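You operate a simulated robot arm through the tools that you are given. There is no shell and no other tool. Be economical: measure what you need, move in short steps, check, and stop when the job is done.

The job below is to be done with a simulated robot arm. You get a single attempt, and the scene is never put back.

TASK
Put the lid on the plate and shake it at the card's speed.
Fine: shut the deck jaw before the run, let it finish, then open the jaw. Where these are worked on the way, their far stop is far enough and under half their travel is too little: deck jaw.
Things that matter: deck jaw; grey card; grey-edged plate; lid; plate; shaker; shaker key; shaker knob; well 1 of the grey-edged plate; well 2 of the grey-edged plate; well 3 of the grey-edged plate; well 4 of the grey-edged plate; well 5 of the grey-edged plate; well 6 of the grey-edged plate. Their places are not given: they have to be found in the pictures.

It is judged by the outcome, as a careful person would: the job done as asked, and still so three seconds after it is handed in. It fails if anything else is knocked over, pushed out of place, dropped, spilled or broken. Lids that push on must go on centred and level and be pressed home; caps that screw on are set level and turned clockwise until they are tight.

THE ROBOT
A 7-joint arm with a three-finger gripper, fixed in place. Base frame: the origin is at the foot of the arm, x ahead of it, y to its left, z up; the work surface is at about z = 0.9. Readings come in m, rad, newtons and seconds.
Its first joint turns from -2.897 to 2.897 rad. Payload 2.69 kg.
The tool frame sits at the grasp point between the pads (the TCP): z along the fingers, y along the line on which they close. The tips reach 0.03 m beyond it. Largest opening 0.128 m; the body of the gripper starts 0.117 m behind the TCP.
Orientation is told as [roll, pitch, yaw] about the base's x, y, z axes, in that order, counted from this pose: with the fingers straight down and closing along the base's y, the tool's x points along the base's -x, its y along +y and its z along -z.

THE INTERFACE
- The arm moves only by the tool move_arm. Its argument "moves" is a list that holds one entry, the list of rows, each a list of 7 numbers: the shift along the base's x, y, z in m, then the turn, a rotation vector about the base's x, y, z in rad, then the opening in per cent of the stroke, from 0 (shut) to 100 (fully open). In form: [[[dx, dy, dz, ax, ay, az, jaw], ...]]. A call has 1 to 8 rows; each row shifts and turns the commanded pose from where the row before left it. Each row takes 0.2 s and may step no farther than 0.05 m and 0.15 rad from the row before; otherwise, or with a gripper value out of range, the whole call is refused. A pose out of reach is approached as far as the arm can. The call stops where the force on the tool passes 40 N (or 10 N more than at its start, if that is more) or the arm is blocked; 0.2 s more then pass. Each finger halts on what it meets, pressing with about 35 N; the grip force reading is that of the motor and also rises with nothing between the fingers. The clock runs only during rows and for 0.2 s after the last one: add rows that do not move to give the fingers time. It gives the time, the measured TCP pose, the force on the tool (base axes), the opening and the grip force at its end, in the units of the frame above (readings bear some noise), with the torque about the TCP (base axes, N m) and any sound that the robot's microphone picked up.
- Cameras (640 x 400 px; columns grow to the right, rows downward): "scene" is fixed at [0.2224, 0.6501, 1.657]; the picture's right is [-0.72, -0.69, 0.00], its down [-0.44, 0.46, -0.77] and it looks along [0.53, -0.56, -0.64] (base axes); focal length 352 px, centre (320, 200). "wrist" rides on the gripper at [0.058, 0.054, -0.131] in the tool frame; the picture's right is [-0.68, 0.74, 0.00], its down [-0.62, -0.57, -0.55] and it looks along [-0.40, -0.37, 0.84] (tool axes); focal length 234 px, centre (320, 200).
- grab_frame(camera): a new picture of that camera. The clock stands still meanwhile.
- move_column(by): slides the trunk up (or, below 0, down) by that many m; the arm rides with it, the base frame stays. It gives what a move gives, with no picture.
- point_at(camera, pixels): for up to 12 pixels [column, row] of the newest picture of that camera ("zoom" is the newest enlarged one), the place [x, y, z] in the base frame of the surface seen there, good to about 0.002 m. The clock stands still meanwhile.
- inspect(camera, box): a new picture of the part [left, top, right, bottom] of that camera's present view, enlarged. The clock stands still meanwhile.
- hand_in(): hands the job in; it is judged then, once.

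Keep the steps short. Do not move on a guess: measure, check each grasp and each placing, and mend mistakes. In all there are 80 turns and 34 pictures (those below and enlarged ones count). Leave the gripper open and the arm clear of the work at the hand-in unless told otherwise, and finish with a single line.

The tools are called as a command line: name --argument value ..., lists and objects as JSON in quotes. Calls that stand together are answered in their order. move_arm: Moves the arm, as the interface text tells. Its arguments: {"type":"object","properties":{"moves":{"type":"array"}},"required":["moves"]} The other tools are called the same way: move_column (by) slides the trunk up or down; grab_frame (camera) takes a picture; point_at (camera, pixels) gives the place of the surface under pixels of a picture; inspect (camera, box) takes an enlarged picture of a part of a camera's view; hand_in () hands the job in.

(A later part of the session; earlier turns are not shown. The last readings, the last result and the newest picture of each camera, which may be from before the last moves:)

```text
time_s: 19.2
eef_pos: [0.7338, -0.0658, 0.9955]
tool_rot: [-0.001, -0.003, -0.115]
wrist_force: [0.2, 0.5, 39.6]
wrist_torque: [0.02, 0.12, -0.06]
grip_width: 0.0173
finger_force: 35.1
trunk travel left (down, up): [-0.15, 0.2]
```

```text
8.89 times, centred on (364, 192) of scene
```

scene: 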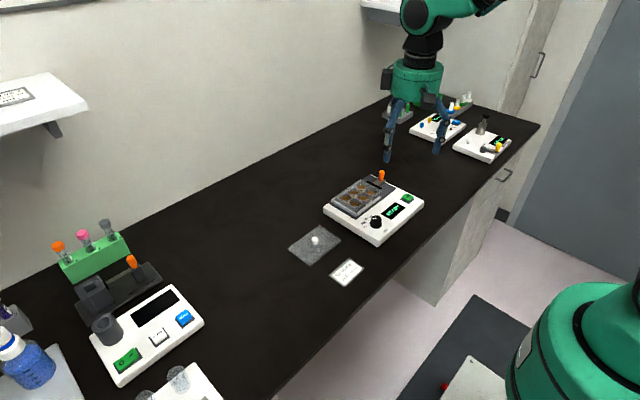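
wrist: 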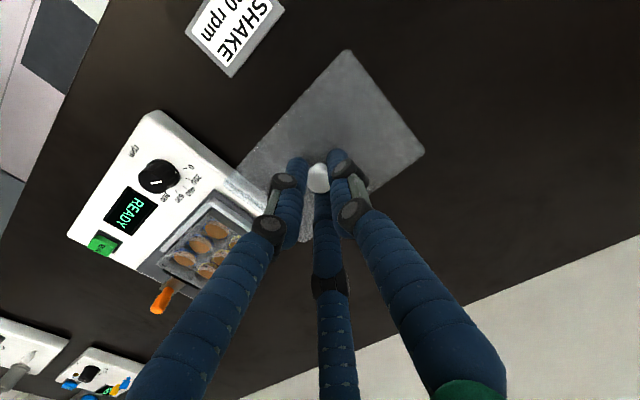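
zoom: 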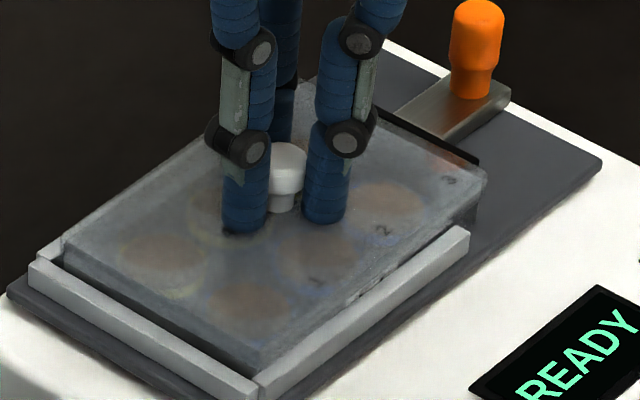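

It looks seated, with the skirt over the plate all round. I'll check the heights across the lid's top.

point_at --camera "zoom" --pixels '[[85, 243], [100, 250], [95, 240], [255, 350], [250, 340], [262, 345], [470, 180], [460, 180], [465, 190], [330, 90], [340, 100], [335, 98]]'

point_at --camera "zoom" --pixels '[[160, 300], [150, 290], [170, 295], [370, 270], [360, 265], [350, 275], [200, 160], [205, 168], [210, 172], [400, 140], [410, 150], [390, 140]]'

```text
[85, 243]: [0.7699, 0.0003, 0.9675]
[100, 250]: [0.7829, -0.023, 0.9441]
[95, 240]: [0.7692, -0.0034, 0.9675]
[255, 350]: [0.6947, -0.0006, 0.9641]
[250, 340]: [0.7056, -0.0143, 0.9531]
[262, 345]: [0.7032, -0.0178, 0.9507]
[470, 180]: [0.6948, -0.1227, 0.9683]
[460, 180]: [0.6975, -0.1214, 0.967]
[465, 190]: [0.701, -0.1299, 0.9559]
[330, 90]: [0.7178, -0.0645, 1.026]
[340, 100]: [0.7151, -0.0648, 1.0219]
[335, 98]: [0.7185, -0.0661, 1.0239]
```

```text
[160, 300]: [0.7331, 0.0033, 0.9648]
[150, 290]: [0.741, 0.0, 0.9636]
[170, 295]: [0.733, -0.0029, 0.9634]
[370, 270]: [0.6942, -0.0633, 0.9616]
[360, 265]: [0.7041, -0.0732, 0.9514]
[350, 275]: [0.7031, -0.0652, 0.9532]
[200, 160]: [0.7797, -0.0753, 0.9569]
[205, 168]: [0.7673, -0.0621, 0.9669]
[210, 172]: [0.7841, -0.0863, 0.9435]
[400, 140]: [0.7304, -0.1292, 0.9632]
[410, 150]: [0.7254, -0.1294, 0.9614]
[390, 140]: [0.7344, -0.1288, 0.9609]
```

The top reads 0.967–0.968 at every side, so it is level and about 8 mm lower than when it sat on the rim. I'll release, rise, close the fingers and press on the handle top to make sure it is home.

move_arm --moves '[[[0, 0, 0.002, 0, 0, 0, 2], [0, 0, 0, 0, 0, 0, 15], [0, 0, 0, 0, 0, 0, 30], [0, 0, 0.01, 0, 0, 0, 35], [0, 0, 0.03, 0, 0, 0, 35], [0, 0, 0.02, 0, 0, 0, 20], [0, 0, 0, 0, 0, 0, 0], [0, 0, 0, 0, 0, 0, 0]]]'

inspect --camera "wrist" --box '[180, 10, 420, 220]'

```text
time_s: 21.0
eef_pos: [0.7351, -0.0648, 1.0547]
tool_rot: [0.0, 0.0, -0.114]
wrist_force: [0.5, -0.9, -0.5]
wrist_torque: [0.02, 0.02, 0.02]
grip_width: 0.0022
finger_force: 31.8
trunk travel left (down, up): [-0.15, 0.2]
```

```text
1.90 times, centred on (300, 115) of wrist
```

zoom: 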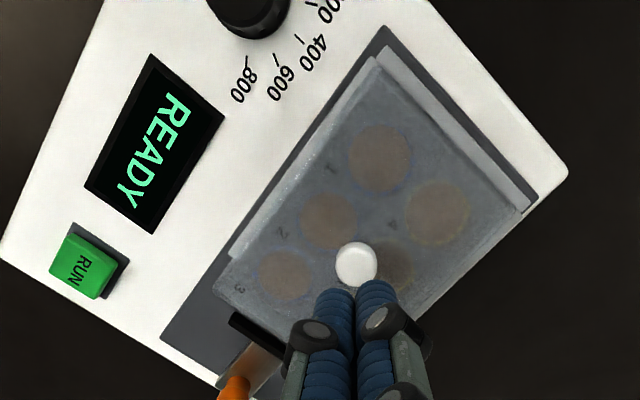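

The lid sits evenly on the plate. I'll measure the handle top and the lid heights.

point_at --camera "zoom" --pixels '[[355, 262], [338, 262], [372, 262], [355, 250], [370, 80], [378, 90], [500, 205], [490, 200], [232, 288], [240, 285], [245, 275], [400, 300]]'

point_at --camera "zoom" --pixels '[[365, 90], [385, 80], [390, 100], [480, 205], [505, 210], [470, 190], [300, 170], [310, 175], [305, 190], [430, 300], [420, 310], [440, 280]]'

```text
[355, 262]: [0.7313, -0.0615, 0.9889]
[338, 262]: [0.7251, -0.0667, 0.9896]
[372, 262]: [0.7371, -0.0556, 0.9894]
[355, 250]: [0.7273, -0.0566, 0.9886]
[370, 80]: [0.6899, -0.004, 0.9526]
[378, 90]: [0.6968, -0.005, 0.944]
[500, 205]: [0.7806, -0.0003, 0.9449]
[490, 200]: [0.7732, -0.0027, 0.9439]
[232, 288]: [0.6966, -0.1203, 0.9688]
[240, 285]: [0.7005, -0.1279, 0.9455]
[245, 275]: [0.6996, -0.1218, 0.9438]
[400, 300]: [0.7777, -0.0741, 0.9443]
```

```text
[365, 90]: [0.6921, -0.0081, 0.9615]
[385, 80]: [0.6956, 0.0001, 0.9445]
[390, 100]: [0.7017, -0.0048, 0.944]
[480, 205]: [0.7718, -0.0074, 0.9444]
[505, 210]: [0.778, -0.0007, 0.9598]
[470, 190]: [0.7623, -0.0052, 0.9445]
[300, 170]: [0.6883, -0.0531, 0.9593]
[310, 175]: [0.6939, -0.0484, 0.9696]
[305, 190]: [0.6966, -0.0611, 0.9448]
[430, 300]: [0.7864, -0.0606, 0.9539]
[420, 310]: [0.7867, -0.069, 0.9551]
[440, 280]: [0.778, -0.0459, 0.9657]
```

The handle top is at about (0.732, −0.062, 0.989). I'll press straight down on it with the closed fingertips, contacting near TCP z 1.019.

move_arm --moves '[[[-0.0025, 0.002, -0.015, 0, 0, 0, 0], [0, 0, -0.016, 0, 0, 0, 0], [0, 0, -0.004, 0, 0, 0, 0], [0, 0, -0.003, 0, 0, 0, 0], [0, 0, -0.002, 0, 0, 0, 0], [0, 0, -0.002, 0, 0, 0, 0], [0, 0, 0, 0, 0, 0, 0]]]'

```text
time_s: 22.6
eef_pos: [0.732, -0.0639, 1.0155]
tool_rot: [0.0, -0.003, -0.115]
wrist_force: [-0.8, -2.5, 15.6]
wrist_torque: [-0.07, 0.0, 0.0]
grip_width: 0.006
finger_force: 31.7
trunk travel left (down, up): [-0.15, 0.2]
```

Contact at 15.6 N. I'll press further, up to the stop.

move_arm --moves '[[[0, 0, -0.002, 0, 0, 0, 0], [0, 0, -0.002, 0, 0, 0, 0], [0, 0, -0.002, 0, 0, 0, 0], [0, 0, 0, 0, 0, 0, 0]]]'

```text
time_s: 23.2
eef_pos: [0.7354, -0.0624, 1.016]
tool_rot: [0.001, -0.008, -0.113]
wrist_force: [-2.0, 0.6, 13.1]
wrist_torque: [-0.02, 0.03, 0.0]
grip_width: 0.0059
finger_force: 30.9
trunk travel left (down, up): [-0.15, 0.2]
stopped in row 2: the force on the tool passed its limit at 43 N (the readings are from after the stop); the commanded pose is now the measured one
```

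43 N pressed without any sinking, so the lid is home. Next I'll rise, undo the yaw and go above the orange lever at about (0.737, −0.181) with the fingers open.

move_arm --moves '[[[0, 0, 0.02, 0, 0, 0, 0], [0, 0, 0.03, 0, 0, 0, 0], [0, -0.04, 0, 0, 0, 0.057, 40], [0.0016, -0.04, 0, 0, 0, 0.056, 40], [0, -0.0386, 0, 0, 0, 0, 40], [0, 0, 0, 0, 0, 0, 40]]]'

grab_frame --camera "scene"

```text
time_s: 24.6
eef_pos: [0.7368, -0.1815, 1.0634]
tool_rot: [0.002, -0.006, -0.001]
wrist_force: [0.3, -0.8, -0.9]
wrist_torque: [0.04, 0.0, -0.03]
grip_width: 0.0512
finger_force: 0.0
trunk travel left (down, up): [-0.15, 0.2]
```

```text
9 pictures are left
```

scene: 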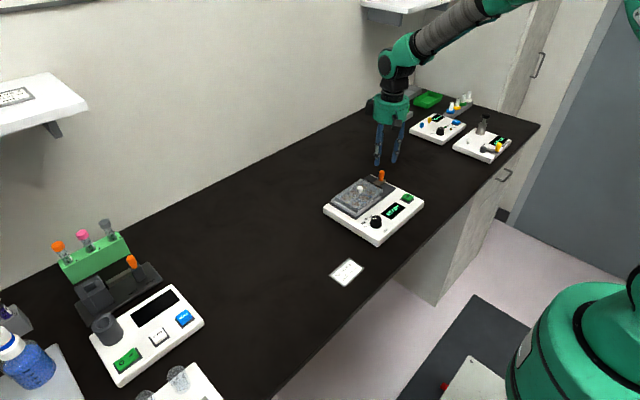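

The lid is on. I'll re-measure the lever, the lid and the knob from this frame.

point_at --camera "scene" --pixels '[[381.5, 173], [381.5, 176], [380, 174], [383, 174], [361, 189], [338, 197], [384, 190], [353, 212], [360, 205], [370, 200], [350, 195], [376, 219]]'

```text
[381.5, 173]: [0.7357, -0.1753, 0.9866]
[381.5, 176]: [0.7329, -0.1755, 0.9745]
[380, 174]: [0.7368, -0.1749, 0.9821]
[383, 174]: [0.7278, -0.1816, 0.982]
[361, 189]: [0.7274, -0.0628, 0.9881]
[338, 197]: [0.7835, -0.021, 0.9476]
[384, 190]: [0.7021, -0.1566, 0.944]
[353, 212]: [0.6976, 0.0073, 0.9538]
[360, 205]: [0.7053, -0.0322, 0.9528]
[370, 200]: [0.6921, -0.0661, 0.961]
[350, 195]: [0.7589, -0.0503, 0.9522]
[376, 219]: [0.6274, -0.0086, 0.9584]
```

The lever axis is at about (0.737, −0.180), with its head at 0.968–0.99. I'll go down around it and close the fingers.

move_arm --moves '[[[0, 0.0015, -0.03, 0, 0, 0, 40], [0, 0, -0.025, 0, 0, 0, 40], [0, 0, -0.009, 0, 0, 0, 40], [0, 0, 0, 0, 0, 0, 25], [0, 0, 0, 0, 0, 0, 12], [0, 0, 0, 0, 0, 0, 4], [0, 0, 0, 0, 0, 0, 4]]]'

```text
time_s: 26.2
eef_pos: [0.7368, -0.1795, 0.9994]
tool_rot: [-0.001, -0.003, -0.002]
wrist_force: [0.0, -2.4, -1.1]
wrist_torque: [-0.13, 0.07, -0.04]
grip_width: 0.0218
finger_force: 12.4
trunk travel left (down, up): [-0.15, 0.2]
```

move_arm --moves '[[[0, 0, 0, 0, 0, 0, 4], [0, 0, 0, 0, 0, 0, 4], [0, 0, 0, 0, 0, 0, 4]]]'

```text
time_s: 27.0
eef_pos: [0.736, -0.1789, 0.9992]
tool_rot: [0.002, -0.004, -0.002]
wrist_force: [-1.0, -3.1, -1.9]
wrist_torque: [0.0, -0.02, -0.07]
grip_width: 0.0217
finger_force: 12.0
trunk travel left (down, up): [-0.15, 0.2]
```

The lever is held at 21.7 mm. I'll slide it +y in small steps toward the plate and watch the force.

move_arm --moves '[[[0, 0.003, 0, 0, 0, 0, 4], [0, 0.003, 0, 0, 0, 0, 4], [0, 0.003, 0, 0, 0, 0, 4], [0, 0.003, 0, 0, 0, 0, 4], [0, 0, 0, 0, 0, 0, 4]]]'

```text
time_s: 28.2
eef_pos: [0.7371, -0.169, 0.9994]
tool_rot: [-0.001, -0.005, -0.003]
wrist_force: [-1.1, 5.7, 1.0]
wrist_torque: [0.15, 0.12, -0.09]
grip_width: 0.0214
finger_force: 12.0
trunk travel left (down, up): [-0.15, 0.2]
```

move_arm --moves '[[[0, 0.003, 0, 0, 0, 0, 4], [0, 0.003, 0, 0, 0, 0, 4], [0, 0.002, 0, 0, 0, 0, 4], [0, 0, 0, 0, 0, 0, 4]]]'

inspect --camera "scene" --box '[328, 160, 408, 215]'

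```text
time_s: 29.2
eef_pos: [0.7358, -0.1597, 0.9999]
tool_rot: [0.0, -0.007, -0.001]
wrist_force: [-0.2, -4.2, 2.7]
wrist_torque: [-0.12, 0.0, -0.06]
grip_width: 0.0213
finger_force: 11.9
trunk travel left (down, up): [-0.15, 0.2]
```

```text
7.27 times, centred on (368, 188) of scene
```

zoom: 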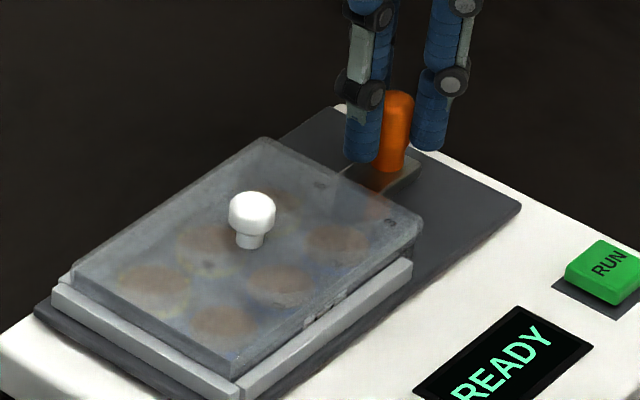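

The pad has reached the plate and the lid is still in place. I'll push a little further until I feel the stop.

move_arm --moves '[[[0, 0.002, 0, 0, 0, 0, 4], [0, 0.002, 0, 0, 0, 0, 4], [0, 0.002, 0, 0, 0, 0, 4], [0, 0, 0, 0, 0, 0, 4]]]'

```text
time_s: 30.2
eef_pos: [0.7365, -0.1551, 0.9993]
tool_rot: [0.001, -0.007, -0.002]
wrist_force: [-1.0, -15.4, 2.7]
wrist_torque: [-0.45, 0.06, 0.01]
grip_width: 0.0229
finger_force: 13.3
trunk travel left (down, up): [-0.15, 0.2]
```

Resistance of 15 N is building. Two more small steps.

move_arm --moves '[[[0, 0.0015, 0, 0, 0, 0, 4], [0, 0.0015, 0, 0, 0, 0, 4], [0, 0, 0, 0, 0, 0, 4]]]'

point_at --camera "zoom" --pixels '[[385, 175], [410, 165], [397, 100], [252, 205], [235, 360], [90, 275], [415, 225], [395, 285], [65, 285], [150, 330], [345, 300], [240, 395]]'

```text
time_s: 31.0
eef_pos: [0.737, -0.1523, 0.9991]
tool_rot: [0.001, -0.005, -0.001]
wrist_force: [-0.2, -15.3, 1.4]
wrist_torque: [-0.39, 0.11, 0.02]
grip_width: 0.0227
finger_force: 13.7
trunk travel left (down, up): [-0.15, 0.2]
```

```text
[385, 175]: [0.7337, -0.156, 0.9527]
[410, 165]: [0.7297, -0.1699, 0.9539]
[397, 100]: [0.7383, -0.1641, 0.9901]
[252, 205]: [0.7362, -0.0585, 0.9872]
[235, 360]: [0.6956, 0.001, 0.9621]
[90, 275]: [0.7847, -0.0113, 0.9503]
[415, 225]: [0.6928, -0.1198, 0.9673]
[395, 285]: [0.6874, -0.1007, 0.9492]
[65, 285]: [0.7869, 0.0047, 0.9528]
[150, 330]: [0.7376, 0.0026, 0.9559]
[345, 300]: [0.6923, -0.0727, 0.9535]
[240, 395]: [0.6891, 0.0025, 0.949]
```

The force held at 15 N while it advanced 3 mm, so the plate may be sliding to the fence or the grip slipping. I'll look closely.

inspect --camera "scene" --box '[328, 160, 408, 215]'

```text
7.27 times, centred on (368, 188) of scene
```

zoom: 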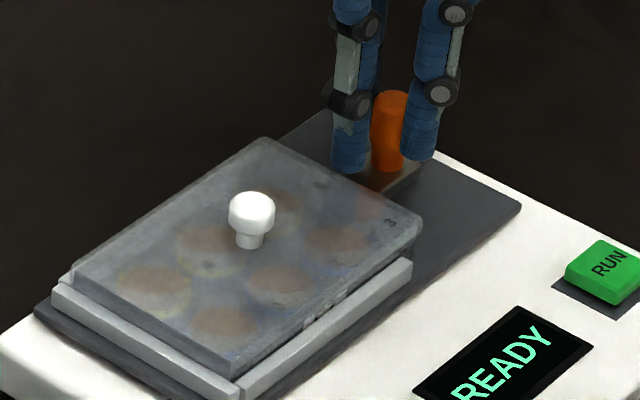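

The plate and lid haven't moved, and the rear finger is now against the lever after taking up slack. I'll measure the lever and push until the force rises clearly.

point_at --camera "zoom" --pixels '[[390, 100], [385, 140], [387, 165], [390, 185], [405, 180], [375, 185]]'

move_arm --moves '[[[0, 0.0015, 0, 0, 0, 0, 4], [0, 0.0015, 0, 0, 0, 0, 4], [0, 0.0015, 0, 0, 0, 0, 4], [0, 0, 0, 0, 0, 0, 4]]]'

```text
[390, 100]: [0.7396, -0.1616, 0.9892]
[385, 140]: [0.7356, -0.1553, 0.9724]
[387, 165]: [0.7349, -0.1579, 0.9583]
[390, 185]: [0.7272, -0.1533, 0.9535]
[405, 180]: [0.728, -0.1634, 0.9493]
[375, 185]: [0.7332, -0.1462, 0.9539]
```

```text
time_s: 32.0
eef_pos: [0.7363, -0.145, 0.9985]
tool_rot: [0.003, -0.007, -0.003]
wrist_force: [-0.2, 4.5, -2.2]
wrist_torque: [0.18, 0.03, 0.06]
grip_width: 0.0152
finger_force: 7.4
trunk travel left (down, up): [-0.15, 0.2]
```

The reading changed suddenly, with the opening at 15 mm and the force reversed. I need to see it before moving.

inspect --camera "scene" --box '[328, 160, 408, 215]'

```text
7.27 times, centred on (368, 188) of scene
```

zoom: 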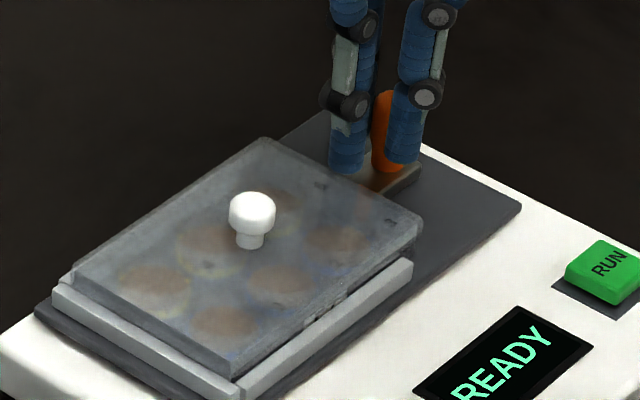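

A finger slid past the lever, which stayed against its stop while the plate and lid held still. I'll rise straight up, then push the lever from behind with closed fingers to confirm the stop.

move_arm --moves '[[[0, 0, 0.015, 0, 0, 0, 12], [0, 0, 0.025, 0, 0, 0, 12], [0, -0.03, 0.01, 0, 0, 0, 0], [0.001, -0.0265, 0, 0, 0, 0, 0], [0, 0, -0.025, 0, 0, 0, 0], [0, 0, -0.024, 0, 0, 0, 0], [0, 0, 0, 0, 0, 0, 0]]]'

```text
time_s: 33.6
eef_pos: [0.7397, -0.2032, 0.9996]
tool_rot: [0.0, -0.004, 0.0]
wrist_force: [-0.6, 0.3, -0.1]
wrist_torque: [-0.01, 0.05, -0.01]
grip_width: 0.0023
finger_force: 31.9
trunk travel left (down, up): [-0.15, 0.2]
```

I'm now behind the lever with the fingers shut. I'll push +y, expecting contact near y −0.179.

move_arm --moves '[[[0, 0.01, 0, 0, 0, 0, 0], [0, 0.008, 0, 0, 0, 0, 0], [0, 0.003, 0, 0, 0, 0, 0], [0, 0.003, 0, 0, 0, 0, 0], [0, 0.002, 0, 0, 0, 0, 0], [0, 0.002, 0, 0, 0, 0, 0], [0, 0, 0, 0, 0, 0, 0]]]'

```text
time_s: 35.2
eef_pos: [0.7366, -0.1759, 0.9991]
tool_rot: [0.001, -0.005, -0.004]
wrist_force: [5.0, -21.7, -2.5]
wrist_torque: [-0.27, -0.07, -0.05]
grip_width: 0.002
finger_force: 31.7
trunk travel left (down, up): [-0.15, 0.2]
```

The lever stands firm at 22 N, so the jaw is shut at its stop. I'll back off, rise, and go above the speed knob near (0.632, −0.013).

move_arm --moves '[[[0, -0.02, 0, 0, 0, 0, 0], [0, 0, 0.04, 0, 0, 0, 0], [0, 0, 0.035, 0, 0, 0, 0], [-0.021, 0.037, 0, 0, 0, 0, 40], [-0.021, 0.037, 0, 0, 0, 0, 40], [-0.021, 0.036, 0, 0, 0, 0, 40], [-0.021, 0.036, 0, 0, 0, 0, 40], [-0.021, 0.036, 0, 0, 0, 0, 40]]]'

inspect --camera "wrist" --box '[230, 60, 410, 210]'

```text
time_s: 37.0
eef_pos: [0.6309, -0.0131, 1.0755]
tool_rot: [0.0, -0.006, -0.001]
wrist_force: [0.0, -0.3, 0.3]
wrist_torque: [-0.01, -0.05, 0.03]
grip_width: 0.0513
finger_force: 0.0
trunk travel left (down, up): [-0.15, 0.2]
```

```text
2.67 times, centred on (320, 135) of wrist
```

zoom: 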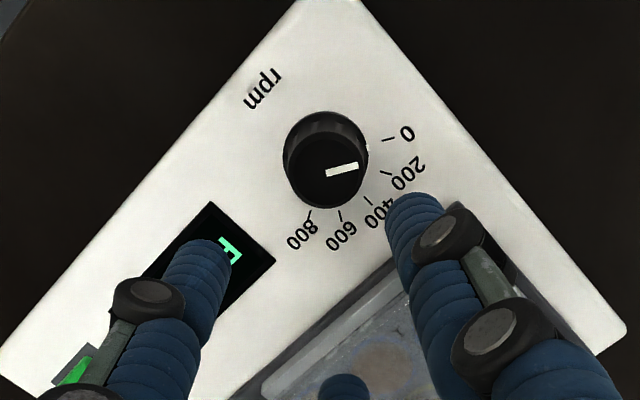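

The pointer runs from (328,172) to (358,166). I'll measure it, the ticks and the knob's edge in base coordinates.

point_at --camera "zoom" --pixels '[[329, 172], [356, 167], [389, 139], [386, 173], [372, 203], [340, 216], [309, 215], [295, 165], [360, 175], [326, 200], [330, 140], [300, 190]]'

```text
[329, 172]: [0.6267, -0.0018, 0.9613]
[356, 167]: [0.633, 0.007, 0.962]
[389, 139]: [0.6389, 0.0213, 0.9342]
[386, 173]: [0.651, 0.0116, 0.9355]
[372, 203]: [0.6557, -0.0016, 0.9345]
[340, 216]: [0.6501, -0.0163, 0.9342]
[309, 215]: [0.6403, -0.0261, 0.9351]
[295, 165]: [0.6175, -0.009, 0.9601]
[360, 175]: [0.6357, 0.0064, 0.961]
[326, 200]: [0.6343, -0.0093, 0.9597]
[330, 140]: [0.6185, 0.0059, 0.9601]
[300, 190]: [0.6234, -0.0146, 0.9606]
```

The ticks fit a circle centred near (0.630, −0.002), with 0 at +70°, 200 at +35° and 400 at 0°. The pointer is at about +56°, near 90 rpm, so it needs about −20° clockwise. I'll lower the fingers round the knob.

move_arm --moves '[[[-0.0025, 0.011, -0.03, 0, 0, 0, 45], [0, 0, -0.03, 0, 0, 0, 45], [0, 0, -0.025, 0, 0, 0, 45], [0, 0, -0.014, 0, 0, 0, 45], [0, 0, 0, 0, 0, 0, 30], [0, 0, 0, 0, 0, 0, 15], [0, 0, 0, 0, 0, 0, 10], [0, 0, 0, 0, 0, 0, 10]]]'

```text
time_s: 38.8
eef_pos: [0.6274, -0.0031, 0.9748]
tool_rot: [0.002, -0.005, -0.003]
wrist_force: [-16.2, -2.5, 0.1]
wrist_torque: [-0.08, 0.53, -0.01]
grip_width: 0.031
finger_force: 34.8
trunk travel left (down, up): [-0.15, 0.2]
```

The grip reads 31 mm but there's a −16 N side force in x, so the knob's axis lies further +x, in agreement with the tick circle. I'll reopen, shift +3 mm and re-grip.

move_arm --moves '[[[0, 0, 0, 0, 0, 0, 45], [0.003, 0.0005, 0, 0, 0, 0, 45], [0, 0, 0, 0, 0, 0, 30], [0, 0, 0, 0, 0, 0, 15], [0, 0, 0, 0, 0, 0, 10], [0, 0, 0, 0, 0, 0, 10]]]'

```text
time_s: 40.2
eef_pos: [0.6315, -0.0028, 0.9747]
tool_rot: [-0.001, -0.005, -0.002]
wrist_force: [-16.0, -4.8, 0.3]
wrist_torque: [0.04, 0.83, 0.03]
grip_width: 0.0332
finger_force: 35.0
trunk travel left (down, up): [-0.15, 0.2]
```

The width grew to 33 mm, so I'm closer to the diameter but still off. I'll shift another +3 mm.

move_arm --moves '[[[0, 0, 0, 0, 0, 0, 45], [0.003, 0.0005, 0, 0, 0, 0, 45], [0, 0, 0, 0, 0, 0, 30], [0, 0, 0, 0, 0, 0, 15], [0, 0, 0, 0, 0, 0, 10], [0, 0, 0, 0, 0, 0, 10]]]'

```text
time_s: 41.6
eef_pos: [0.6335, -0.0016, 0.9763]
tool_rot: [0.003, -0.006, -0.001]
wrist_force: [-15.9, -6.2, 1.1]
wrist_torque: [-0.07, 0.74, 0.09]
grip_width: 0.0347
finger_force: 35.2
trunk travel left (down, up): [-0.15, 0.2]
```

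The side force isn't changing with position, so it may not come from the knob. I'll open and read the force without gripping.

move_arm --moves '[[[0, 0, 0, 0, 0, 0, 45], [0, 0, 0, 0, 0, 0, 45]]]'

```text
time_s: 42.2
eef_pos: [0.6354, -0.0017, 0.976]
tool_rot: [-0.001, -0.007, -0.002]
wrist_force: [-0.1, -0.7, 0.1]
wrist_torque: [0.01, 0.02, 0.01]
grip_width: 0.0578
finger_force: 0.1
trunk travel left (down, up): [-0.15, 0.2]
```

With the jaws open there's no force, so it does come from the grip. I'll test the other direction at x ≈ 0.623.

move_arm --moves '[[[-0.006, 0, 0, 0, 0, 0, 45], [-0.006, 0, 0, 0, 0, 0, 45], [0, 0, 0, 0, 0, 0, 30], [0, 0, 0, 0, 0, 0, 15], [0, 0, 0, 0, 0, 0, 10], [0, 0, 0, 0, 0, 0, 10]]]'

```text
time_s: 43.6
eef_pos: [0.6247, -0.0031, 0.976]
tool_rot: [0.002, -0.007, -0.002]
wrist_force: [17.9, -14.3, 0.6]
wrist_torque: [-0.35, -0.45, -0.17]
grip_width: 0.0351
finger_force: 35.0
trunk travel left (down, up): [-0.15, 0.2]
```

The force reversed to +18 N, so the hand centres itself and the axis is near x 0.6257, y −0.003, matching the picture. I'll re-grip there.

move_arm --moves '[[[0, 0, 0, 0, 0, 0, 45], [0.0032, -0.002, 0, 0, 0, 0, 45], [0, 0, 0, 0, 0, 0, 30], [0, 0, 0, 0, 0, 0, 15], [0, 0, 0, 0, 0, 0, 10], [0, 0, 0, 0, 0, 0, 10]]]'

```text
time_s: 45.0
eef_pos: [0.6272, -0.0016, 0.9755]
tool_rot: [0.0, -0.006, -0.002]
wrist_force: [-2.7, 21.8, 0.3]
wrist_torque: [0.68, -0.03, 0.1]
grip_width: 0.0333
finger_force: 34.7
trunk travel left (down, up): [-0.15, 0.2]
```

x is good, but y is now about 1 mm too far −y. I'll correct and re-grip.

move_arm --moves '[[[0, 0, 0, 0, 0, 0, 45], [0.0, 0.0012, 0, 0, 0, 0, 45], [0, 0, 0, 0, 0, 0, 30], [0, 0, 0, 0, 0, 0, 15], [0, 0, 0, 0, 0, 0, 10], [0, 0, 0, 0, 0, 0, 10]]]'

```text
time_s: 46.4
eef_pos: [0.6276, -0.0013, 0.9753]
tool_rot: [0.001, -0.006, -0.003]
wrist_force: [0.0, 1.4, 0.5]
wrist_torque: [0.06, -0.01, -0.01]
grip_width: 0.0333
finger_force: 34.9
trunk travel left (down, up): [-0.15, 0.2]
```

The knob is gripped centrally with near-zero force. I'll turn it clockwise by 0.36 rad and watch the torque.

move_arm --moves '[[[0, 0, 0, 0, 0, -0.12, 10], [0, 0, 0, 0, 0, -0.12, 10], [0, 0, 0, 0, 0, -0.12, 10], [0, 0, 0, 0, 0, 0, 10]]]'

```text
time_s: 47.4
eef_pos: [0.6277, 0.0, 0.9752]
tool_rot: [0.0, -0.006, -0.362]
wrist_force: [0.2, 22.4, 0.3]
wrist_torque: [0.59, 0.18, 0.06]
grip_width: 0.0329
finger_force: 34.8
trunk travel left (down, up): [-0.15, 0.2]
```

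Turned by 0.36 rad. I'll release, rise and view the dial.

move_arm --moves '[[[0, 0, 0, 0, 0, 0, 30], [0, 0, 0, 0, 0, 0, 45], [0, 0, 0.03, 0, 0, 0, 45], [0, 0, 0.04, 0, 0, 0, 45], [0, 0, 0.03, 0, 0, 0, 45], [0, 0, 0, 0, 0, 0, 45]]]'

inspect --camera "wrist" --box '[260, 70, 380, 170]'

```text
time_s: 48.8
eef_pos: [0.6262, -0.0012, 1.0756]
tool_rot: [-0.001, -0.007, -0.361]
wrist_force: [0.5, -0.1, 0.2]
wrist_torque: [0.02, 0.0, -0.02]
grip_width: 0.0576
finger_force: 0.1
trunk travel left (down, up): [-0.15, 0.2]
```

```text
4.00 times, centred on (320, 120) of wrist
```

zoom: 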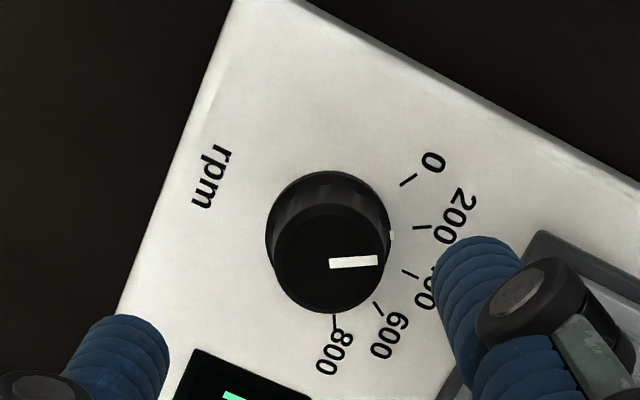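

The pointer now runs from (330,264) to (378,260), with a small flank mark at (392,235) near the 200 tick. I'll measure it precisely.

point_at --camera "zoom" --pixels '[[331, 264], [376, 260], [392, 235], [402, 185], [416, 175], [413, 228], [431, 227], [402, 270], [418, 279], [374, 304], [383, 316], [334, 315]]'

point_at --camera "zoom" --pixels '[[334, 262], [373, 262], [331, 267], [377, 264], [345, 262], [365, 261], [275, 258], [384, 270], [330, 210], [330, 308], [409, 180], [422, 228]]'

```text
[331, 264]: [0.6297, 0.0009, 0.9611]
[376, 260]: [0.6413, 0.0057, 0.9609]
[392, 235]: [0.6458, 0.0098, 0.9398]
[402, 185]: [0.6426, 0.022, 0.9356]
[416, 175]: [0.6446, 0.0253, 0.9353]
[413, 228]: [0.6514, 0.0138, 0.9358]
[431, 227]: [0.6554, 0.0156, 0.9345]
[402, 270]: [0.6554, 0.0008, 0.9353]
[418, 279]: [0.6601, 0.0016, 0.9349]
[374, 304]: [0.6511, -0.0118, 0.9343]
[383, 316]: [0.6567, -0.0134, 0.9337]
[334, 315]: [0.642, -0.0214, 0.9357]
```

```text
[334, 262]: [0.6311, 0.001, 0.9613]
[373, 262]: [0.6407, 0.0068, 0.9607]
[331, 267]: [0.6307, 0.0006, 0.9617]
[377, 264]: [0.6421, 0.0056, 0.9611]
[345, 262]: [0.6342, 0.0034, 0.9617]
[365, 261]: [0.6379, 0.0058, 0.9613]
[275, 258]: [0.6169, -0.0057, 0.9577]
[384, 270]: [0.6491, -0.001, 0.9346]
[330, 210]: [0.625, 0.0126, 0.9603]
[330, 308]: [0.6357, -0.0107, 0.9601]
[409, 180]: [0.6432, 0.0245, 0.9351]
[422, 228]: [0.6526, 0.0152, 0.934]
```

Relative to the true axis, the ticks sit at 62°, 30°, 0°, −30° and −60°. The pointer is at about 30–31°, and its flank mark lines up with the 200 tick, so the speed is set to 200. Next I'll shut the fingers, square the tool and go above the RUN key at (0.628, −0.178, 0.948).

move_arm --moves '[[[0, -0.035, 0, 0, 0, 0.12, 20], [0, -0.036, 0, 0, 0, 0.12, 0], [0, -0.036, 0, 0, 0, 0.12, 0], [0.001, -0.035, 0, 0, 0, 0, 0], [0, -0.035, 0, 0, 0, 0, 0], [0, 0, -0.04, 0, 0, 0, 0], [0, 0, -0.04, 0, 0, 0, 0], [0, 0, -0.009, 0, 0, 0, 0]]]'

inspect --camera "scene" --box '[336, 160, 432, 230]'

```text
time_s: 50.6
eef_pos: [0.6283, -0.1774, 0.9868]
tool_rot: [0.0, -0.005, -0.002]
wrist_force: [-0.3, 0.4, 0.3]
wrist_torque: [0.0, 0.07, 0.0]
grip_width: 0.0023
finger_force: 31.7
trunk travel left (down, up): [-0.15, 0.2]
```

```text
5.71 times, centred on (384, 195) of scene
```

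zoom: 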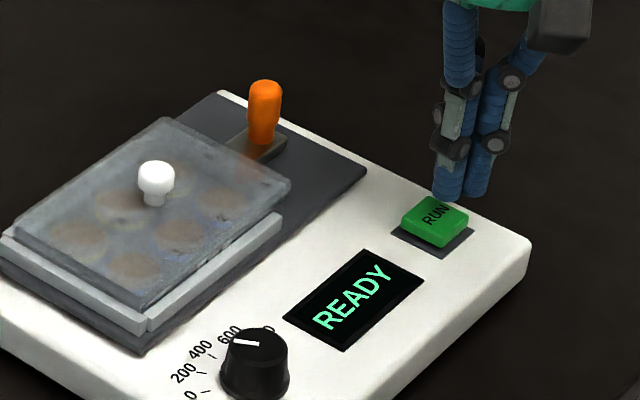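

The fingertips look toward the far edge of the key. I'll measure the key top and lever.

point_at --camera "zoom" --pixels '[[437, 218], [410, 215], [462, 218], [435, 235], [440, 203], [448, 195], [478, 192], [263, 100], [263, 135], [155, 175], [150, 295], [280, 190]]'

```text
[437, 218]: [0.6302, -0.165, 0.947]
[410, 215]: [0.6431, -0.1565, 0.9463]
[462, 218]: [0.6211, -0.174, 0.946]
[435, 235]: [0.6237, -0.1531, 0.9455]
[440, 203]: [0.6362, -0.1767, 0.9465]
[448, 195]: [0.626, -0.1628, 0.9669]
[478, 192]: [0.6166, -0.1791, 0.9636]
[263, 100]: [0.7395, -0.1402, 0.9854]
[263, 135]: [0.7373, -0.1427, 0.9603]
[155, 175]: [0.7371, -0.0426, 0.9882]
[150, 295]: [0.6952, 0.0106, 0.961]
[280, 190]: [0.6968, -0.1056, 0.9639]
```

Everything on the shaker now reads about 13 mm further +y than at the start: the key is at y −0.165 against −0.178, and the lever and handle have shifted alike. So my last push on the shut jaw slid the whole shaker, and I should put it back. I'll measure its outline.

point_at --camera "zoom" --pixels '[[10, 290], [40, 320], [90, 350], [10, 310], [40, 345], [90, 372], [525, 240], [525, 255], [220, 92], [450, 300], [450, 320], [283, 215]]'

point_at --camera "scene" --pixels '[[324, 208], [340, 221], [355, 231], [340, 224], [377, 243], [422, 201], [370, 176], [407.5, 196.5], [330, 211], [360, 236], [404, 202], [392, 211]]'

```text
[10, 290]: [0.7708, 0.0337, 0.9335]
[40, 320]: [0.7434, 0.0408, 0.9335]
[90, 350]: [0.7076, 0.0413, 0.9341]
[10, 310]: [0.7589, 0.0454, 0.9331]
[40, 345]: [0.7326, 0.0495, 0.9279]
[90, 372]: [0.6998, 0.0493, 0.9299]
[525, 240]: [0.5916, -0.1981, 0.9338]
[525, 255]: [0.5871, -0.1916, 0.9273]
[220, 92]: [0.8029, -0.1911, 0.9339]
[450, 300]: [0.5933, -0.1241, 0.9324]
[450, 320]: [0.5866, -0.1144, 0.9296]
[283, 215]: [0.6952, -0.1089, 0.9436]
```

```text
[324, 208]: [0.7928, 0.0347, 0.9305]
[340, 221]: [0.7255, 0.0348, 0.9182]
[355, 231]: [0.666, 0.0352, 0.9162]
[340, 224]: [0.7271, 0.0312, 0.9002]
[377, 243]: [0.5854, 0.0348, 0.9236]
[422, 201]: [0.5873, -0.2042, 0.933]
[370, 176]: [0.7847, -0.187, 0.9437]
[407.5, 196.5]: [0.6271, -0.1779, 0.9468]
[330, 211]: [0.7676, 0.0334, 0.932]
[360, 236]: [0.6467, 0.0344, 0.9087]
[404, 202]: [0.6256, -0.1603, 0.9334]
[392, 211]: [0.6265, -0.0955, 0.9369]
```

The earlier frame gives the shaker's +y face originally at y = 0.035. It is now at 0.0495 along its length, so the shaker slid 14.5 mm without turning. I'll rise and go round to its +y side at x 0.693 with the fingers shut to push it back.

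move_arm --moves '[[[0, 0, 0.04, 0, 0, 0, 0], [0, 0, 0.04, 0, 0, 0, 0], [0.011, 0.046, 0, 0, 0, 0, 0], [0.011, 0.046, 0, 0, 0, 0, 0], [0.011, 0.046, 0, 0, 0, 0, 0], [0.011, 0.046, 0, 0, 0, 0, 0], [0.011, 0.046, 0, 0, 0, 0, 0], [0.01, 0.046, 0, 0, 0, 0, 0]]]'

move_arm --moves '[[[0, 0.005, -0.04, 0, 0, 0, 0], [0, 0, -0.04, 0, 0, 0, 0], [0, 0, -0.04, 0, 0, 0, 0], [0, 0, 0, 0, 0, 0, 0]]]'

```text
time_s: 52.4
eef_pos: [0.6962, 0.0942, 1.067]
tool_rot: [0.0, -0.006, -0.002]
wrist_force: [-0.8, -1.2, 0.3]
wrist_torque: [0.0, -0.02, -0.02]
grip_width: 0.0024
finger_force: 31.4
trunk travel left (down, up): [-0.15, 0.2]
```

```text
time_s: 53.4
eef_pos: [0.6943, 0.1019, 0.9455]
tool_rot: [0.0, -0.005, -0.001]
wrist_force: [0.1, 1.0, 0.0]
wrist_torque: [-0.01, 0.04, 0.01]
grip_width: 0.0019
finger_force: 31.9
trunk travel left (down, up): [-0.15, 0.2]
```

I'm in position with the tips at about 0.915. I'll approach the face and feel for contact.

move_arm --moves '[[[0, -0.015, 0, 0, 0, 0, 0], [0, -0.009, 0, 0, 0, 0, 0], [0, -0.003, 0, 0, 0, 0, 0], [0, -0.002, 0, 0, 0, 0, 0], [0, 0, 0, 0, 0, 0, 0]]]'

move_arm --moves '[[[0, -0.002, 0, 0, 0, 0, 0], [0, -0.002, 0, 0, 0, 0, 0], [0, 0, 0, 0, 0, 0, 0]]]'

```text
time_s: 54.6
eef_pos: [0.6935, 0.0732, 0.9464]
tool_rot: [0.0, -0.005, -0.002]
wrist_force: [0.0, 0.6, 0.7]
wrist_torque: [-0.01, -0.01, -0.02]
grip_width: 0.0021
finger_force: 31.4
trunk travel left (down, up): [-0.15, 0.2]
```

```text
time_s: 55.4
eef_pos: [0.6932, 0.068, 0.9459]
tool_rot: [0.0, -0.005, -0.001]
wrist_force: [-0.7, 0.3, -0.2]
wrist_torque: [-0.01, 0.0, 0.04]
grip_width: 0.0019
finger_force: 31.3
trunk travel left (down, up): [-0.15, 0.2]
```

move_arm --moves '[[[0, -0.002, 0, 0, 0, 0, 0], [0, -0.002, 0, 0, 0, 0, 0], [0, 0, 0, 0, 0, 0, 0]]]'

move_arm --moves '[[[0, -0.001, 0, 0, 0, 0, 0], [0, -0.001, 0, 0, 0, 0, 0], [0, 0, 0, 0, 0, 0, 0]]]'

```text
time_s: 56.2
eef_pos: [0.6931, 0.0652, 0.9463]
tool_rot: [-0.001, -0.006, -0.002]
wrist_force: [0.0, -0.6, 0.5]
wrist_torque: [0.01, -0.01, 0.06]
grip_width: 0.0025
finger_force: 31.2
trunk travel left (down, up): [-0.15, 0.2]
```

```text
time_s: 57.0
eef_pos: [0.6939, 0.0628, 0.9469]
tool_rot: [-0.001, -0.006, -0.001]
wrist_force: [0.4, -0.8, -1.1]
wrist_torque: [-0.01, -0.02, 0.02]
grip_width: 0.0022
finger_force: 31.6
trunk travel left (down, up): [-0.15, 0.2]
```

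No contact yet at 0.063. Smaller steps next.

move_arm --moves '[[[0, -0.001, 0, 0, 0, 0, 0], [0, -0.001, 0, 0, 0, 0, 0], [0, 0, 0, 0, 0, 0, 0]]]'

move_arm --moves '[[[0, -0.001, 0, 0, 0, 0, 0], [0, -0.001, 0, 0, 0, 0, 0], [0, 0, 0, 0, 0, 0, 0]]]'

move_arm --moves '[[[0, -0.001, 0, 0, 0, 0, 0], [0, -0.001, 0, 0, 0, 0, 0], [0, 0, 0, 0, 0, 0, 0]]]'

```text
time_s: 57.8
eef_pos: [0.6928, 0.0605, 0.9472]
tool_rot: [0.002, -0.007, -0.002]
wrist_force: [-3.1, 21.7, 3.9]
wrist_torque: [0.32, 0.07, 0.15]
grip_width: 0.002
finger_force: 31.2
trunk travel left (down, up): [-0.15, 0.2]
```

```text
time_s: 58.6
eef_pos: [0.6939, 0.0601, 0.947]
tool_rot: [0.0, -0.008, -0.001]
wrist_force: [-1.4, 27.8, 6.0]
wrist_torque: [0.38, 0.0, 0.17]
grip_width: 0.0023
finger_force: 31.2
trunk travel left (down, up): [-0.15, 0.2]
```

```text
time_s: 59.4
eef_pos: [0.6924, 0.0569, 0.9479]
tool_rot: [0.001, -0.006, -0.001]
wrist_force: [3.3, 23.9, 4.2]
wrist_torque: [0.32, -0.19, 0.24]
grip_width: 0.002
finger_force: 31.7
trunk travel left (down, up): [-0.15, 0.2]
```

Contact came at TCP y 0.0605 and the shaker is now sliding at about 24 N. The target TCP y is 0.046, about 11 mm more.

move_arm --moves '[[[0, -0.0015, 0, 0, 0, 0, 0], [0, -0.0015, 0, 0, 0, 0, 0], [0, -0.0015, 0, 0, 0, 0, 0], [0, -0.0015, 0, 0, 0, 0, 0], [0, -0.0015, 0, 0, 0, 0, 0], [0, 0, 0, 0, 0, 0, 0]]]'

move_arm --moves '[[[0, -0.001, 0, 0, 0, 0, 0], [0, -0.001, 0, 0, 0, 0, 0], [0, 0, 0, 0, 0, 0, 0]]]'

```text
time_s: 60.8
eef_pos: [0.6919, 0.0499, 0.9462]
tool_rot: [0.0, -0.007, -0.002]
wrist_force: [-0.9, 20.9, -0.9]
wrist_torque: [0.35, -0.01, 0.16]
grip_width: 0.002
finger_force: 31.2
trunk travel left (down, up): [-0.15, 0.2]
```

```text
time_s: 61.6
eef_pos: [0.6929, 0.0484, 0.9464]
tool_rot: [0.001, -0.007, -0.002]
wrist_force: [-3.2, 22.8, 4.6]
wrist_torque: [0.29, 0.09, 0.12]
grip_width: 0.0021
finger_force: 30.9
trunk travel left (down, up): [-0.15, 0.2]
```

Another 2 mm, then I'll back away and check with a picture.

move_arm --moves '[[[0, -0.001, 0, 0, 0, 0, 0], [0, -0.001, 0, 0, 0, 0, 0], [0, 0, 0, 0, 0, 0, 0]]]'

move_arm --moves '[[[0, 0.02, 0, 0, 0, 0, 0], [0, 0.01, 0.04, 0, 0, 0, 0], [0, 0, 0.04, 0, 0, 0, 0], [0, 0, 0.03, 0, 0, 0, 0]]]'

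inspect --camera "scene" --box '[317, 160, 429, 230]'

```text
time_s: 62.4
eef_pos: [0.6936, 0.0467, 0.9469]
tool_rot: [0.0, -0.007, -0.001]
wrist_force: [-2.0, 24.2, 6.9]
wrist_torque: [0.32, 0.08, 0.11]
grip_width: 0.0019
finger_force: 31.0
trunk travel left (down, up): [-0.15, 0.2]
```

```text
time_s: 63.4
eef_pos: [0.6917, 0.0751, 1.0593]
tool_rot: [-0.001, -0.008, -0.002]
wrist_force: [0.1, -0.5, 0.2]
wrist_torque: [0.01, -0.03, -0.01]
grip_width: 0.0022
finger_force: 31.7
trunk travel left (down, up): [-0.15, 0.2]
```

```text
5.71 times, centred on (373, 195) of scene
5 turns are left
```

zoom: 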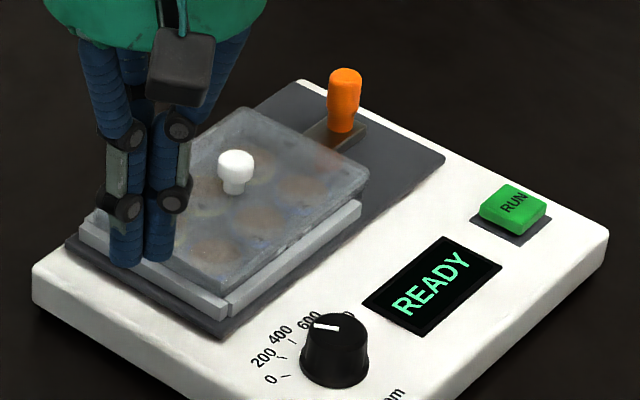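

The shaker is back: the key is at scene (406.7, 195.9), as at the start, and the jaw is still shut. Turns are short, so I'll press RUN at (0.629, −0.1785), lift, wait and look at the display.

move_arm --moves '[[[-0.0105, -0.0424, 0, 0, 0, 0, 0], [-0.0105, -0.0424, 0, 0, 0, 0, 0], [-0.0105, -0.0424, 0, 0, 0, 0, 0], [-0.0105, -0.0424, -0.02, 0, 0, 0, 0], [-0.0105, -0.0424, -0.02, 0, 0, 0, 0], [-0.0105, -0.0424, -0.02, 0, 0, 0, 0], [0, 0, -0.016, 0, 0, 0, 0], [0, 0, 0, 0, 0, 0, 0]]]'

move_arm --moves '[[[0, 0, -0.005, 0, 0, 0, 0], [0, 0, -0.003, 0, 0, 0, 0], [0, 0, -0.003, 0, 0, 0, 0], [0, 0, -0.002, 0, 0, 0, 0], [0, 0, -0.002, 0, 0, 0, 0]]]'

move_arm --moves '[[[0, 0, 0.02, 0, 0, 0, 0], [0, 0, 0.04, 0, 0, 0, 0], [0, 0, 0.03, 0, 0, 0, 0], [0, 0, 0, 0, 0, 0, 0]]]'

inspect --camera "scene" --box '[317, 160, 429, 230]'

move_arm --moves '[[[0, 0, 0, 0, 0, 0, 0], [0, 0, 0, 0, 0, 0, 0], [0, 0, 0, 0, 0, 0, 0], [0, 0, 0, 0, 0, 0, 0], [0, 0, 0, 0, 0, 0, 0], [0, 0, 0, 0, 0, 0, 0], [0, 0, 0, 0, 0, 0, 0], [0, 0, 0, 0, 0, 0, 0]]]'

move_arm --moves '[[[0, 0, 0, 0, 0, 0, 0], [0, 0, 0, 0, 0, 0, 0], [0, 0, 0, 0, 0, 0, 0], [0, 0, 0, 0, 0, 0, 0], [0, 0, 0, 0, 0, 0, 0], [0, 0, 0, 0, 0, 0, 0], [0, 0, 0, 0, 0, 0, 0], [0, 0, 0, 0, 0, 0, 0]]]'

move_arm --moves '[[[0, 0, 0, 0, 0, 0, 0], [0, 0, 0, 0, 0, 0, 0], [0, 0, 0, 0, 0, 0, 0], [0, 0, 0, 0, 0, 0, 0], [0, 0, 0, 0, 0, 0, 0], [0, 0, 0, 0, 0, 0, 0], [0, 0, 0, 0, 0, 0, 0], [0, 0, 0, 0, 0, 0, 0]]]'

move_arm --moves '[[[0, 0, 0, 0, 0, 0, 0], [0, 0, 0, 0, 0, 0, 0], [0, 0, 0, 0, 0, 0, 0], [0, 0, 0, 0, 0, 0, 0], [0, 0, 0, 0, 0, 0, 0], [0, 0, 0, 0, 0, 0, 0], [0, 0, 0, 0, 0, 0, 0], [0, 0, 0, 0, 0, 0, 0]]]'

```text
time_s: 65.2
eef_pos: [0.6307, -0.1788, 0.9823]
tool_rot: [-0.001, -0.006, -0.002]
wrist_force: [0.4, -0.3, 0.2]
wrist_torque: [0.0, 0.04, 0.01]
grip_width: 0.0022
finger_force: 31.9
trunk travel left (down, up): [-0.15, 0.2]
```

```text
time_s: 66.4
eef_pos: [0.631, -0.1786, 0.9689]
tool_rot: [-0.002, -0.007, -0.003]
wrist_force: [-2.6, 2.4, 25.1]
wrist_torque: [-0.03, 0.2, -0.02]
grip_width: 0.0059
finger_force: 31.3
trunk travel left (down, up): [-0.15, 0.2]
heard: click
```

```text
time_s: 67.4
eef_pos: [0.6319, -0.1775, 1.0572]
tool_rot: [-0.001, -0.004, -0.002]
wrist_force: [0.0, 1.2, 0.6]
wrist_torque: [0.01, -0.02, -0.01]
grip_width: 0.002
finger_force: 31.6
trunk travel left (down, up): [-0.15, 0.2]
```

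```text
5.71 times, centred on (373, 195) of scene
```

zoom: 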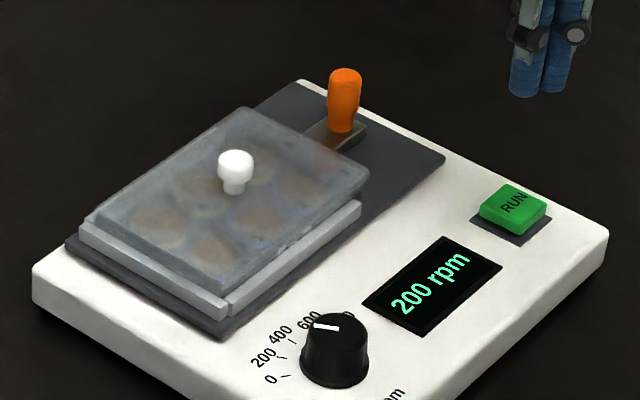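

```text
time_s: 69.2
eef_pos: [0.633, -0.1766, 1.0566]
tool_rot: [-0.001, -0.005, -0.002]
wrist_force: [-0.4, -0.6, 1.0]
wrist_torque: [-0.01, 0.03, 0.0]
grip_width: 0.0021
finger_force: 32.1
trunk travel left (down, up): [-0.15, 0.2]
```

```text
time_s: 71.0
eef_pos: [0.6332, -0.1775, 1.0574]
tool_rot: [-0.001, -0.006, -0.001]
wrist_force: [-0.2, -0.2, -0.5]
wrist_torque: [-0.02, 0.01, -0.01]
grip_width: 0.0019
finger_force: 31.5
trunk travel left (down, up): [-0.15, 0.2]
```

```text
time_s: 72.8
eef_pos: [0.6329, -0.1774, 1.0571]
tool_rot: [-0.001, -0.005, -0.002]
wrist_force: [0.0, 0.1, 0.3]
wrist_torque: [0.02, 0.01, 0.01]
grip_width: 0.0023
finger_force: 31.4
trunk travel left (down, up): [-0.15, 0.2]
```

```text
time_s: 74.6
eef_pos: [0.631, -0.178, 1.0579]
tool_rot: [0.0, -0.006, -0.002]
wrist_force: [-0.2, -0.6, 0.9]
wrist_torque: [-0.02, 0.02, -0.02]
grip_width: 0.0021
finger_force: 32.2
trunk travel left (down, up): [-0.15, 0.2]
4 turns are left
```

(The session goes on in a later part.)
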